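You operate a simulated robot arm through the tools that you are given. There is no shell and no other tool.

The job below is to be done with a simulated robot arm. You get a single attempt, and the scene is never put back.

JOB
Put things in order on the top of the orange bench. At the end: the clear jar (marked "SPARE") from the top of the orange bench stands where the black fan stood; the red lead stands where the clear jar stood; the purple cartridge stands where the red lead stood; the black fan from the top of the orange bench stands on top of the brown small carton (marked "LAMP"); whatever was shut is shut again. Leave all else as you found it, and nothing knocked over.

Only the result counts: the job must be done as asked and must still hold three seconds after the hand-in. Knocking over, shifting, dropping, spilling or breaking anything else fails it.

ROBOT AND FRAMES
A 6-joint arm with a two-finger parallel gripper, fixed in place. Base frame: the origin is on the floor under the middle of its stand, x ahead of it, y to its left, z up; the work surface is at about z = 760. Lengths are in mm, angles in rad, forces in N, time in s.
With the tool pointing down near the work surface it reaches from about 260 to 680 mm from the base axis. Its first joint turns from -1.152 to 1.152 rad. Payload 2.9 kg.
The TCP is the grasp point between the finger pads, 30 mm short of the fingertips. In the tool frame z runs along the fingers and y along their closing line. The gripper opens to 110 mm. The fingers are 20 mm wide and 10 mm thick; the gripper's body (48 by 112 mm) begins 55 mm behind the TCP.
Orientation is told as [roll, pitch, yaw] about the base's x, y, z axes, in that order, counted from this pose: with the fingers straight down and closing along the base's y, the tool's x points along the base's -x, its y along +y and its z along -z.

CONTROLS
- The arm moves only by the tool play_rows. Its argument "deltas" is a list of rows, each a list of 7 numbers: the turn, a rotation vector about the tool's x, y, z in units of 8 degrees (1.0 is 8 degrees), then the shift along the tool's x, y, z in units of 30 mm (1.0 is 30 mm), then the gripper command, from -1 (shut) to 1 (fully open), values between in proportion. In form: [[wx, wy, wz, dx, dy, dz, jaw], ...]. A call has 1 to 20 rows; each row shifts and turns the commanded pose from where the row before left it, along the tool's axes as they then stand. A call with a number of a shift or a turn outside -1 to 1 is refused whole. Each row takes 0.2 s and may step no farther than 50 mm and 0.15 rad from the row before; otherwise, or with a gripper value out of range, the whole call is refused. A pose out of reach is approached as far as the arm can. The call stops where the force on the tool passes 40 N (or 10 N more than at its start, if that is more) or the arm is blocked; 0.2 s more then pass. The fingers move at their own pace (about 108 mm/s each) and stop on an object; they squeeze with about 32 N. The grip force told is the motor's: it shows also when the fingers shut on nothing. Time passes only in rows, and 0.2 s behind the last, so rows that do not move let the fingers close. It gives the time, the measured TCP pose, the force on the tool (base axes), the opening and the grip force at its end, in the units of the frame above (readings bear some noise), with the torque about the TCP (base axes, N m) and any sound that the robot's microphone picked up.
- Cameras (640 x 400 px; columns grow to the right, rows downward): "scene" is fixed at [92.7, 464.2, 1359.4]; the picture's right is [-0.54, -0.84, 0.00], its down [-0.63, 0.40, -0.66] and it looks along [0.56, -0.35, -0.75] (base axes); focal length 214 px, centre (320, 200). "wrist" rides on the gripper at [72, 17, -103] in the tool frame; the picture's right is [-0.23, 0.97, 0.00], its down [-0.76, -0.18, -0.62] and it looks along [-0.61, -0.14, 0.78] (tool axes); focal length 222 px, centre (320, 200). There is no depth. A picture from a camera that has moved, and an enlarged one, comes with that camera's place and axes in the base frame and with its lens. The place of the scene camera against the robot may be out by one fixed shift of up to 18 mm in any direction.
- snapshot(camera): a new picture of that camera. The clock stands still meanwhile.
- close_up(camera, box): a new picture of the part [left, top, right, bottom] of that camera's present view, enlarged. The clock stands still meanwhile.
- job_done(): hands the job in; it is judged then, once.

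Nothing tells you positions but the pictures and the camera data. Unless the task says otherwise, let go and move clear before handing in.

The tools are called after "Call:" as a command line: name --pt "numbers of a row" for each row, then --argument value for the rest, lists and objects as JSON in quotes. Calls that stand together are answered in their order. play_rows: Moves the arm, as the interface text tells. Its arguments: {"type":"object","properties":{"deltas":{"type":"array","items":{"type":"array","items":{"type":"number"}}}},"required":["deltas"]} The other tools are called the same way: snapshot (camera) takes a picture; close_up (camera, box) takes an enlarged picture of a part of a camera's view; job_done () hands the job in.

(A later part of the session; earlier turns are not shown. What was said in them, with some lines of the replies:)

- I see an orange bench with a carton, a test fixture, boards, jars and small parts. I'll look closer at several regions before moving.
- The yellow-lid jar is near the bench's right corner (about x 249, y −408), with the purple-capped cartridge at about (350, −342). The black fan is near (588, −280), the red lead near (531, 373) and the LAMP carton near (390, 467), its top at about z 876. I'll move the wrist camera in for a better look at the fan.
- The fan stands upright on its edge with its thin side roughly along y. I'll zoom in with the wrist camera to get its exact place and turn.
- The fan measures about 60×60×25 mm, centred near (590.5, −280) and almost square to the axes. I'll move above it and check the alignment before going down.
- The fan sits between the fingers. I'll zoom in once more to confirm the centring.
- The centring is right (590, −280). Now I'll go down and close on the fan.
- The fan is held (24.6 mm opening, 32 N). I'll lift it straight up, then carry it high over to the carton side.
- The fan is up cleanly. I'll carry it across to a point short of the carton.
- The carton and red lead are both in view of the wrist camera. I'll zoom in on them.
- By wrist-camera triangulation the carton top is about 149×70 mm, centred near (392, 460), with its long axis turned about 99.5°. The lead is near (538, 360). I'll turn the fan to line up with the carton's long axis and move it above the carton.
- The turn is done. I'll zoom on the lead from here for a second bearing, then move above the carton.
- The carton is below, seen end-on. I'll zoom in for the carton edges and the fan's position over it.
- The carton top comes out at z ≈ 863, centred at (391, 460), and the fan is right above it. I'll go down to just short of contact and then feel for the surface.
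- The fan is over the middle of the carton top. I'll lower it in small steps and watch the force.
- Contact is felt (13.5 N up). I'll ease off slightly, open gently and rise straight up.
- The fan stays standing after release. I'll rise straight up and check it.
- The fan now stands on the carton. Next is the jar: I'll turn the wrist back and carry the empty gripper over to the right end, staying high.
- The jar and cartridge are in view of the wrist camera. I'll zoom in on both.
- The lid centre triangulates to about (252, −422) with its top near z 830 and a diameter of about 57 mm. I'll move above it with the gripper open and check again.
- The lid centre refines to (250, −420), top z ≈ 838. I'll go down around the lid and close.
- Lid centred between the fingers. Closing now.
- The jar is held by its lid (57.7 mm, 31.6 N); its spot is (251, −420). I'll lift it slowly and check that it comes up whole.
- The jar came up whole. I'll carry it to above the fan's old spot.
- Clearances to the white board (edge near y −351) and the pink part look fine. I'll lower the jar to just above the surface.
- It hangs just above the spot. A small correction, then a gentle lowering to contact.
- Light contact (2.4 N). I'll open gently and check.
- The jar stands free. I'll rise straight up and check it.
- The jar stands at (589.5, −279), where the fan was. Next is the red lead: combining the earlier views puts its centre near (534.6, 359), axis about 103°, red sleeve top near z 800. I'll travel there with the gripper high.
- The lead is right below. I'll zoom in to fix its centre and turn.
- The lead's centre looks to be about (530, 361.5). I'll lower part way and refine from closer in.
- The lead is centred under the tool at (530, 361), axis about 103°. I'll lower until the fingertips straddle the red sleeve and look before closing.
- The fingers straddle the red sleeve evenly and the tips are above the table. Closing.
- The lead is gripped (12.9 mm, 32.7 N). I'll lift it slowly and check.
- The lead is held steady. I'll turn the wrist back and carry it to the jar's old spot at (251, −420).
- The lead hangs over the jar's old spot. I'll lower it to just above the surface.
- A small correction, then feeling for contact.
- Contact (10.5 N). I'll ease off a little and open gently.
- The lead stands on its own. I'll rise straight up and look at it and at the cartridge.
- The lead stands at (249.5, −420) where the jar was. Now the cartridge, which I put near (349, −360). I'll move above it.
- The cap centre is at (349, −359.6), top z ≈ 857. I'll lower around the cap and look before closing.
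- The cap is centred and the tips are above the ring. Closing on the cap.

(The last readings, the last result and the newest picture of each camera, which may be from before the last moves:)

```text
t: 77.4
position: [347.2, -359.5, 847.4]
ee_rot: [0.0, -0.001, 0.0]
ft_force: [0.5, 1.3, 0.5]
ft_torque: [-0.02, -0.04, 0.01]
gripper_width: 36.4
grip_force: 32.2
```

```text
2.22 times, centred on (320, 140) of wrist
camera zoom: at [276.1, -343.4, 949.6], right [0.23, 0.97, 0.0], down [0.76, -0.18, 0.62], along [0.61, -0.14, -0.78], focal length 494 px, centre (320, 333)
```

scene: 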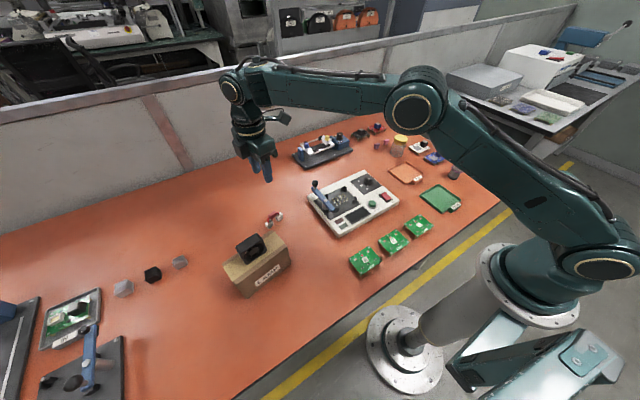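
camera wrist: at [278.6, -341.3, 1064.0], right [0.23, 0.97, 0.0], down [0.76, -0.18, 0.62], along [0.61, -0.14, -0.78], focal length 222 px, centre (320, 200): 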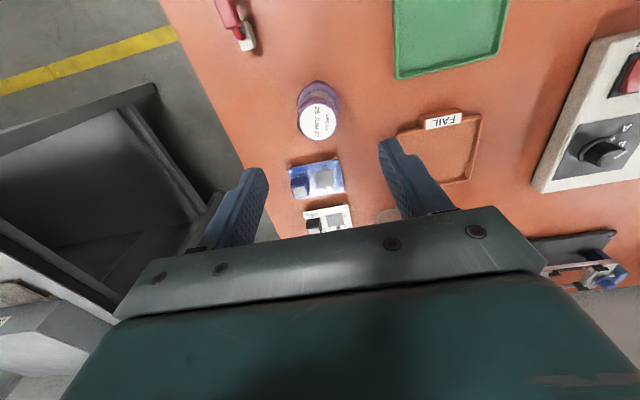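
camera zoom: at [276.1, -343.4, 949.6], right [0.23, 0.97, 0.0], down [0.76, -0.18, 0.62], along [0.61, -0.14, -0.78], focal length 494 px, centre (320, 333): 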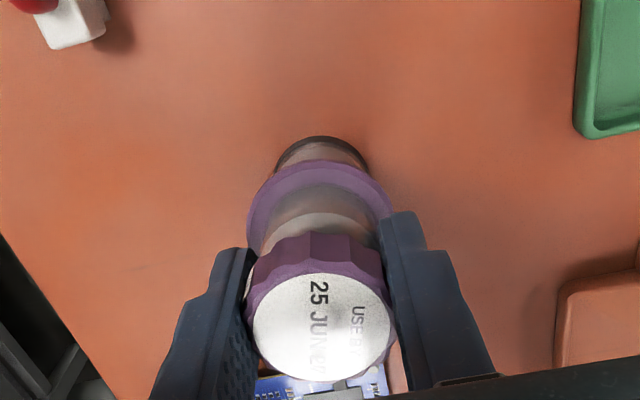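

The cartridge is held by its cap (36.4 mm, 32 N). Lifting slowly.

Call:
play_rows --pt "0 0 0 0 0 -0.2 -1" --pt "0 0 0 0 0 -0.5 -1" --pt "0 0 0 0 0 -0.8 -1" --pt "0 0 0 0 0 -1 -1" --pt "0 0 0 0 0 -1 -1" --pt "0 0 0 0 0 -1 -1" --pt "0 0 0 0 0 -0.9 -1" --pt "0 0 0 0 0 -0.3 -1"

Call:
close_up --camera "scene" --box '[400, 60, 520, 200]'

Call:
close_up --camera "wrist" --box '[220, 50, 420, 230]'

```text
t: 79.2
position: [344.9, -360.6, 1020.7]
ee_rot: [0.0, 0.0, 0.001]
ft_force: [-0.6, 1.0, -2.3]
ft_torque: [0.0, 0.02, -0.02]
gripper_width: 36.5
grip_force: 31.8
```

```text
2.86 times, centred on (460, 130) of scene
camera zoom: at [92.7, 464.2, 1359.4], right [-0.54, -0.84, 0.0], down [-0.63, 0.4, -0.66], along [0.56, -0.35, -0.75], focal length 613 px, centre (-80, 400)
```

zoom: 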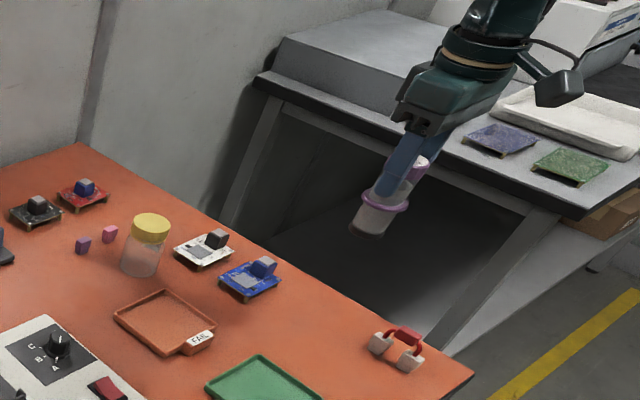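

```text
2.22 times, centred on (320, 140) of wrist
camera zoom: at [274.1, -343.7, 1122.6], right [0.23, 0.97, 0.0], down [0.76, -0.18, 0.62], along [0.61, -0.14, -0.78], focal length 494 px, centre (320, 333)
```

zoom: 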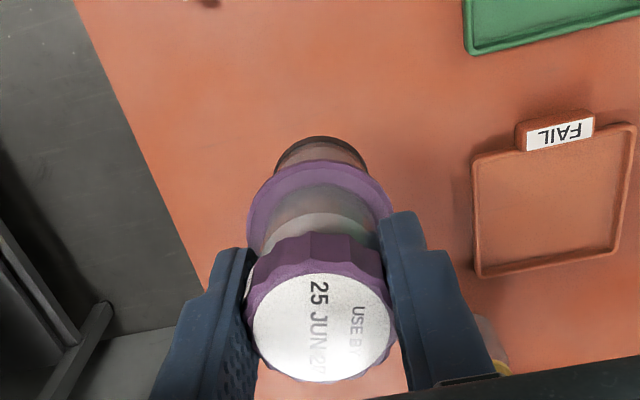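

The cartridge is up whole. I'll carry it over to the lead's old spot at (530, 361).

Call:
play_rows --pt "0 0 0 -0.247 0.962 0 -1" --pt "0 0 0 -0.247 0.962 0 -1" --pt "0 0 0 -0.247 0.962 0 -1" --pt "0 0 0 -0.247 0.962 0 -1" --pt "0 0 0 -0.247 0.962 0 -1" --pt "0 0 0 -0.247 0.962 0 -1" --pt "0 0 0 -0.247 0.962 0 -1" --pt "0 0 0 -0.247 0.962 0 -1" --pt "0 0 0 -0.247 0.962 0 -1" --pt "0 0 0 -0.247 0.962 0 -1" --pt "0 0 0 -0.247 0.962 0 -1" --pt "0 0 0 -0.247 0.962 0 -1" --pt "0 0 0 -0.247 0.962 0 -1"

Call:
play_rows --pt "0 0 0 -0.247 0.962 0 -1" --pt "0 0 0 -0.247 0.962 0 -1" --pt "0 0 0 -0.247 0.962 0 -1" --pt "0 0 0 -0.247 0.962 0 -1" --pt "0 0 0 -0.247 0.962 0 -1" --pt "0 0 0 -0.247 0.962 0 -1" --pt "0 0 0 -0.247 0.962 0 -1" --pt "0 0 0 -0.247 0.962 0 -1" --pt "0 0 0 -0.247 0.962 0 -1" --pt "0 0 0 -0.247 0.962 0 -1" --pt "0 0 0 -0.247 0.962 0 -1" --pt "0 0 0 -0.247 0.962 0 -1" --pt "0 0 0 0 0 0 -1"

Call:
play_rows --pt "0 0 -0.9375 0 0 0 -1" --pt "0 0 -0.9375 0 0 0 -1" --pt "0 0 -0.9375 0 0 0 -1" --pt "0 0 -0.9375 0 0 0 -1" --pt "0 0 -0.9375 0 0 0 -1" --pt "0 0 -0.9375 0 0 0 -1" --pt "0 0 -0.9375 0 0 0 -1" --pt "0 0 -0.9375 0 0 0 -1" --pt "0 0 0 0 0 0 -1"

Call:
snapshot --camera "wrist"

Call:
snapshot --camera "scene"

```text
t: 82.0
position: [443.6, 13.7, 1017.8]
ee_rot: [0.0, -0.001, 0.0]
ft_force: [0.3, 0.3, -2.3]
ft_torque: [-0.02, 0.02, 0.03]
gripper_width: 36.5
grip_force: 32.0
```

```text
t: 84.8
position: [531.4, 364.0, 1017.5]
ee_rot: [-0.001, 0.0, 0.0]
ft_force: [-0.2, 0.0, -2.6]
ft_torque: [0.01, 0.0, -0.01]
gripper_width: 36.6
grip_force: 32.2
```

```text
t: 86.8
position: [532.9, 363.0, 1019.6]
ee_rot: [0.001, 0.001, 1.048]
ft_force: [-0.5, 0.0, -2.1]
ft_torque: [-0.02, -0.01, -0.01]
gripper_width: 36.3
grip_force: 31.4
```

```text
taken
camera wrist: at [482.6, 307.9, 1121.1], right [-0.73, 0.68, 0.0], down [0.53, 0.57, 0.62], along [0.42, 0.46, -0.78], focal length 222 px, centre (320, 200)
```

wrist: 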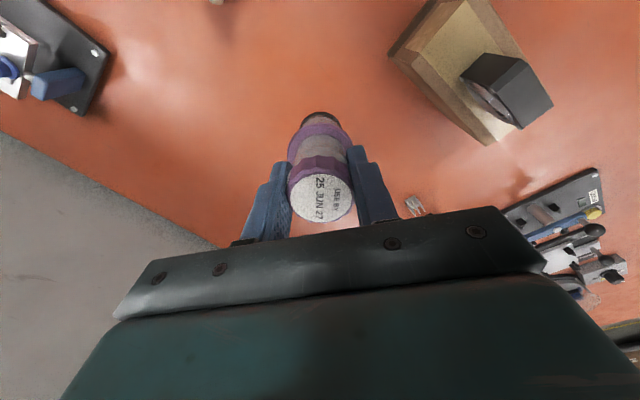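

```text
taken
```

scene: 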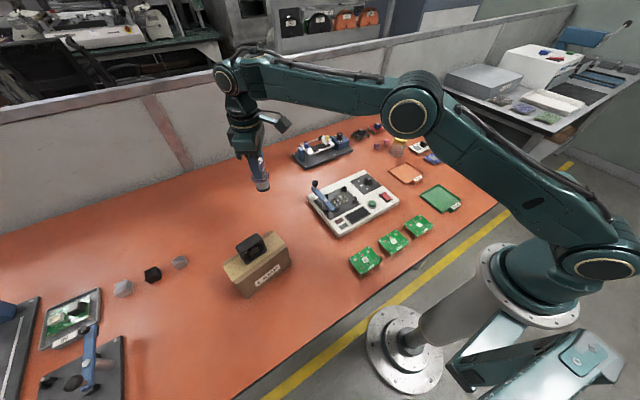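

It's over the spot and well clear of the carton and fan. I'll correct a few mm and lower to just above the surface.

Call:
play_rows --pt "0 0 0 0.1 0.05 0.7 -1" --pt "0 0 0 0 0 1 -1" --pt "0 0 0 0 0 1 -1" --pt "0 0 0 0 0 1 -1" --pt "0 0 0 0 0 0.9 -1" --pt "0 0 0 0 0 0.6 -1" --pt "0 0 0 0 0 0.25 -1" --pt "0 0 0 0 0 0 -1"

Call:
close_up --camera "scene" --box '[220, 150, 320, 250]'

Call:
snapshot --camera "wrist"

```text
t: 88.6
position: [529.8, 359.9, 855.8]
ee_rot: [0.002, -0.001, 1.048]
ft_force: [-0.1, -0.4, -2.9]
ft_torque: [0.0, 0.03, 0.05]
gripper_width: 36.3
grip_force: 31.6
```

```text
4.00 times, centred on (270, 200) of scene
camera zoom: at [92.7, 464.2, 1359.4], right [-0.54, -0.84, 0.0], down [-0.63, 0.4, -0.66], along [0.56, -0.35, -0.75], focal length 858 px, centre (520, 200)
```

zoom: 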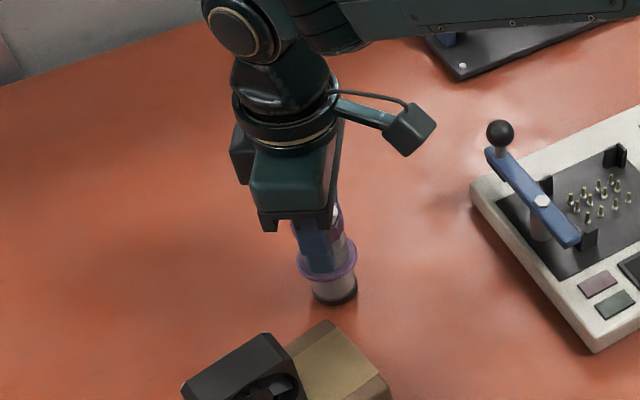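

```text
taken
camera wrist: at [479.0, 306.0, 957.5], right [-0.73, 0.68, 0.0], down [0.53, 0.57, 0.62], along [0.43, 0.46, -0.78], focal length 222 px, centre (320, 200)
```

wrist: 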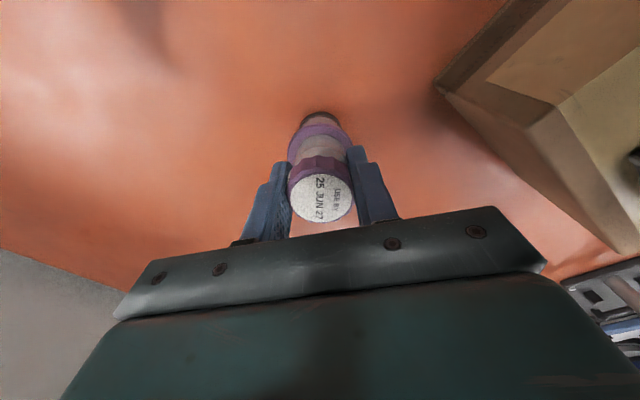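

By the scene picture the base lands on the lead's old pixel spot. Now the final gentle lowering.

Call:
play_rows --pt "0 0 0 0 0 0.12 -1" --pt "0 0 0 0 0 0.08 -1" --pt "0 0 0 0 0 0 -1"

Call:
play_rows --pt "0 0 0 0 0 0.05 -1" --pt "0 0 0 0 0 0 -1"

```text
t: 89.4
position: [529.5, 360.8, 847.9]
ee_rot: [-0.001, 0.0, 1.047]
ft_force: [-1.3, 0.6, -2.0]
ft_torque: [-0.02, 0.01, -0.01]
gripper_width: 36.6
grip_force: 32.0
```

```text
t: 90.0
position: [529.1, 361.0, 847.8]
ee_rot: [-0.001, -0.001, 1.048]
ft_force: [0.2, -0.6, -1.7]
ft_torque: [0.01, -0.02, -0.02]
gripper_width: 36.6
grip_force: 31.9
```

Call:
play_rows --pt "0 0 0 0 0 0.04 -1" --pt "0 0 0 0 0 0 -1"

```text
t: 90.6
position: [530.6, 360.5, 847.3]
ee_rot: [0.0, -0.004, 1.048]
ft_force: [-2.0, -1.5, 4.9]
ft_torque: [-0.08, 0.19, -0.01]
gripper_width: 36.7
grip_force: 31.8
```

Contact (about 7 N change). I'll open gently.

Call:
play_rows --pt "0 0 0 0 0 -0.02 -1" --pt "0 0 0 0 0 0 -0.3" --pt "0 0 0 0 0 0 -0.15" --pt "0 0 0 0 0 0 0" --pt "0 0 0 0 0 0 0.1" --pt "0 0 0 0 0 0 0.1"

Call:
close_up --camera "wrist" --box '[220, 70, 420, 230]'

Call:
close_up --camera "scene" --box '[220, 150, 320, 250]'

```text
t: 92.0
position: [529.5, 360.5, 847.0]
ee_rot: [0.0, 0.001, 1.046]
ft_force: [0.2, 0.4, -0.2]
ft_torque: [0.01, -0.02, 0.0]
gripper_width: 60.3
grip_force: 0.2
```

```text
2.50 times, centred on (320, 150) of wrist
camera zoom: at [479.9, 306.2, 949.0], right [-0.73, 0.68, 0.0], down [0.53, 0.57, 0.62], along [0.43, 0.46, -0.78], focal length 555 px, centre (320, 325)
```

zoom: 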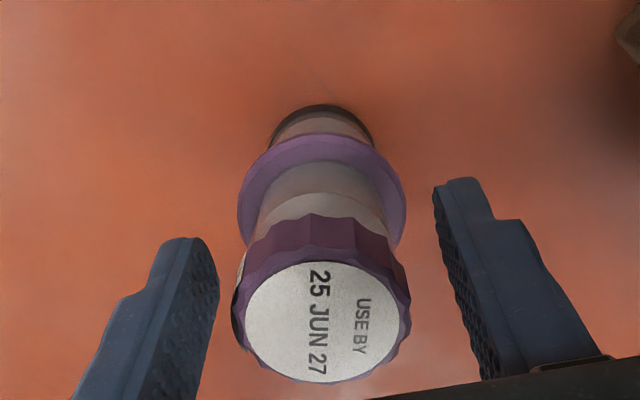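

```text
4.00 times, centred on (270, 200) of scene
camera zoom: at [92.7, 464.2, 1359.4], right [-0.54, -0.84, 0.0], down [-0.63, 0.4, -0.66], along [0.56, -0.35, -0.75], focal length 858 px, centre (520, 200)
```

zoom: 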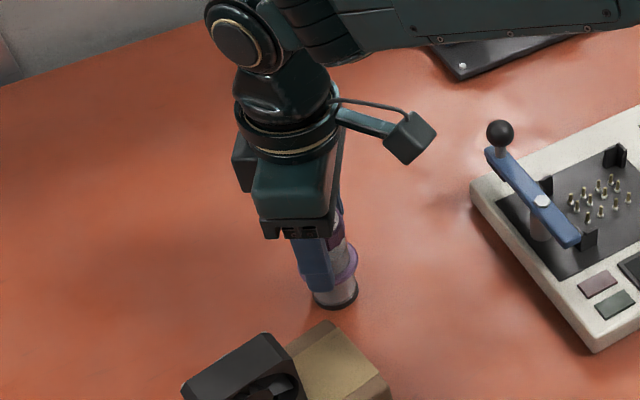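

The cartridge stands free. I'll rise straight up, then check the whole scene.

Call:
play_rows --pt "0 0 0 0 0 -0.4 0.1" --pt "0 0 0 0 0 -0.8 0.1" --pt "0 0 0 0 0 -1 0.1" --pt "0 0 0 0 0 -1 0.1" --pt "0 0 0 0 0 -1 0.1" --pt "0 0 0 0 0 -1 0.1" --pt "0 0 0 0 0 -1 0.1" --pt "0 0 0 0 0 0 0.1"

Call:
snapshot --camera "wrist"

Call:
snapshot --camera "scene"

Call:
close_up --camera "scene" --box '[200, 190, 320, 310]'

```text
t: 93.8
position: [528.4, 360.6, 1033.6]
ee_rot: [0.001, -0.001, 1.045]
ft_force: [-0.5, -0.2, 0.5]
ft_torque: [0.0, -0.01, 0.01]
gripper_width: 60.3
grip_force: 0.0
```

```text
taken
camera wrist: at [479.1, 305.4, 1136.2], right [-0.73, 0.68, 0.0], down [0.53, 0.57, 0.62], along [0.43, 0.45, -0.78], focal length 222 px, centre (320, 200)
```

wrist: 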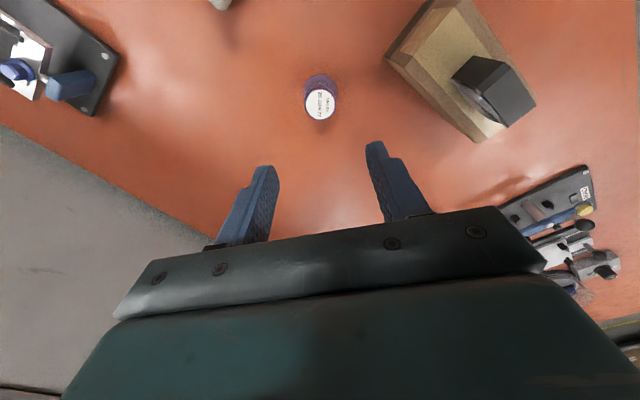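

```text
taken
```

scene: 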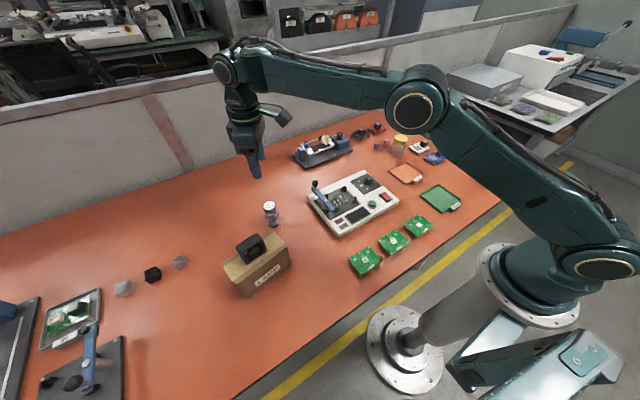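

```text
3.33 times, centred on (260, 250) of scene
camera zoom: at [92.7, 464.2, 1359.4], right [-0.54, -0.84, 0.0], down [-0.63, 0.4, -0.66], along [0.56, -0.35, -0.75], focal length 715 px, centre (520, 33)
```

zoom: 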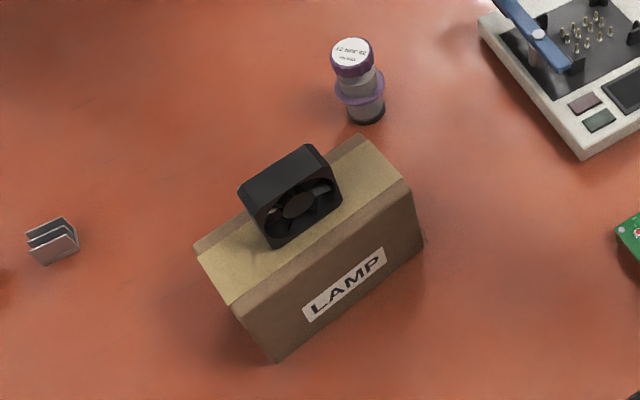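

All four objects look placed. I'll move the arm back to a neutral spot to get an unobstructed view of the right side of the bench.

Call:
play_rows --pt "0 0 0 0.876 -0.33 -0.2 0.1" --pt "0 0 0 0.876 -0.33 -0.2 0.1" --pt "0 0 0 0.876 -0.33 -0.2 0.1" --pt "0 0 0 0.876 -0.33 -0.2 0.1" --pt "0 0 0 0.876 -0.33 -0.2 0.1" --pt "0 0 0 0.876 -0.33 -0.2 0.1" --pt "0 0 0 0.876 -0.33 -0.2 0.1" --pt "0 0 0 0.876 -0.33 -0.2 0.1" --pt "0 0 0 0.876 -0.33 -0.2 0.1" --pt "0 0 0 0.876 -0.33 -0.2 0.1" --pt "0 0 0 0.876 -0.33 -0.2 0.1" --pt "0 0 0 0.876 -0.33 -0.2 0.1" --pt "0 0 0 0.876 -0.33 -0.2 0.1" --pt "0 0 0 0 0 0 0.1"

Call:
snapshot --camera "scene"

Call:
close_up --camera "scene" --box '[340, 110, 520, 222]'

Call:
snapshot --camera "wrist"

```text
t: 96.8
position: [471.3, -1.3, 1111.2]
ee_rot: [-0.001, -0.001, 1.047]
ft_force: [-0.2, -0.8, 0.7]
ft_torque: [-0.03, 0.03, 0.01]
gripper_width: 60.7
grip_force: 0.1
```

```text
taken
```

scene: 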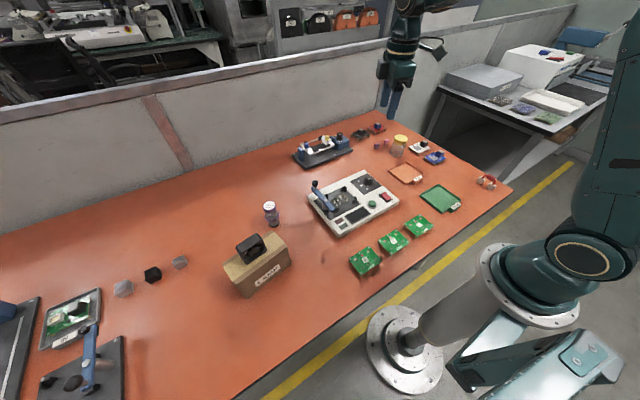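

```text
3.56 times, centred on (430, 166) of scene
camera zoom: at [92.7, 464.2, 1359.4], right [-0.54, -0.84, 0.0], down [-0.63, 0.4, -0.66], along [0.56, -0.35, -0.75], focal length 763 px, centre (-71, 321)
```

zoom: 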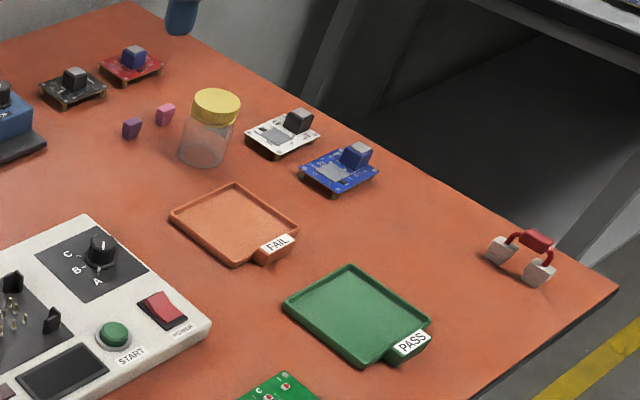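

```text
taken
camera wrist: at [420.4, -55.8, 1213.0], right [-0.73, 0.68, 0.0], down [0.53, 0.57, 0.62], along [0.43, 0.46, -0.78], focal length 222 px, centre (320, 200)
```

wrist: 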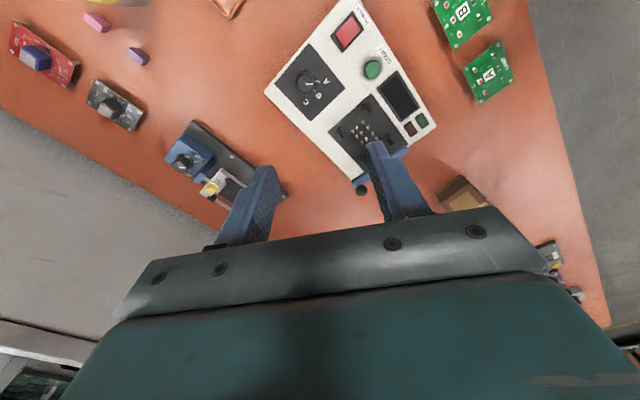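

Everything checks out:
- **Jar:** on the fan's old spot.
- **Red lead:** on the jar's old spot.
- **Cartridge:** on the lead's old spot.
- **Fan:** upright on the LAMP carton.

The neighbouring parts match the first picture. The arm is clear, so I'm handing the job in.

Call:
job_done

```text
The job is handed in.
```

The job is handed in, and all four moves went through. In the last pictures everything stood upright and the rest of the bench looked as it did at the start.

| Object | Now stands | Position (x, y, mm) |
|---|---|---|
| Clear jar | where the black fan stood | about (590, −279) |
| Red lead | where the jar stood | about (250, −420) |
| Purple cartridge | where the lead stood | about (530, 361) |
| Black fan | upright on top of the LAMP carton | about (391, 461) |

- **"SPARE" label:** I never saw the word on the jar. I took it as the right one because it was the only clear jar on the bench.
- **Lids:** I carried the jar and the cartridge by their caps, and both stayed shut. Nothing else had to be opened.
- **Turned on the spot:** the red lead now lies roughly along x, where before it was nearly along y. The fan lines up with the carton's long side.
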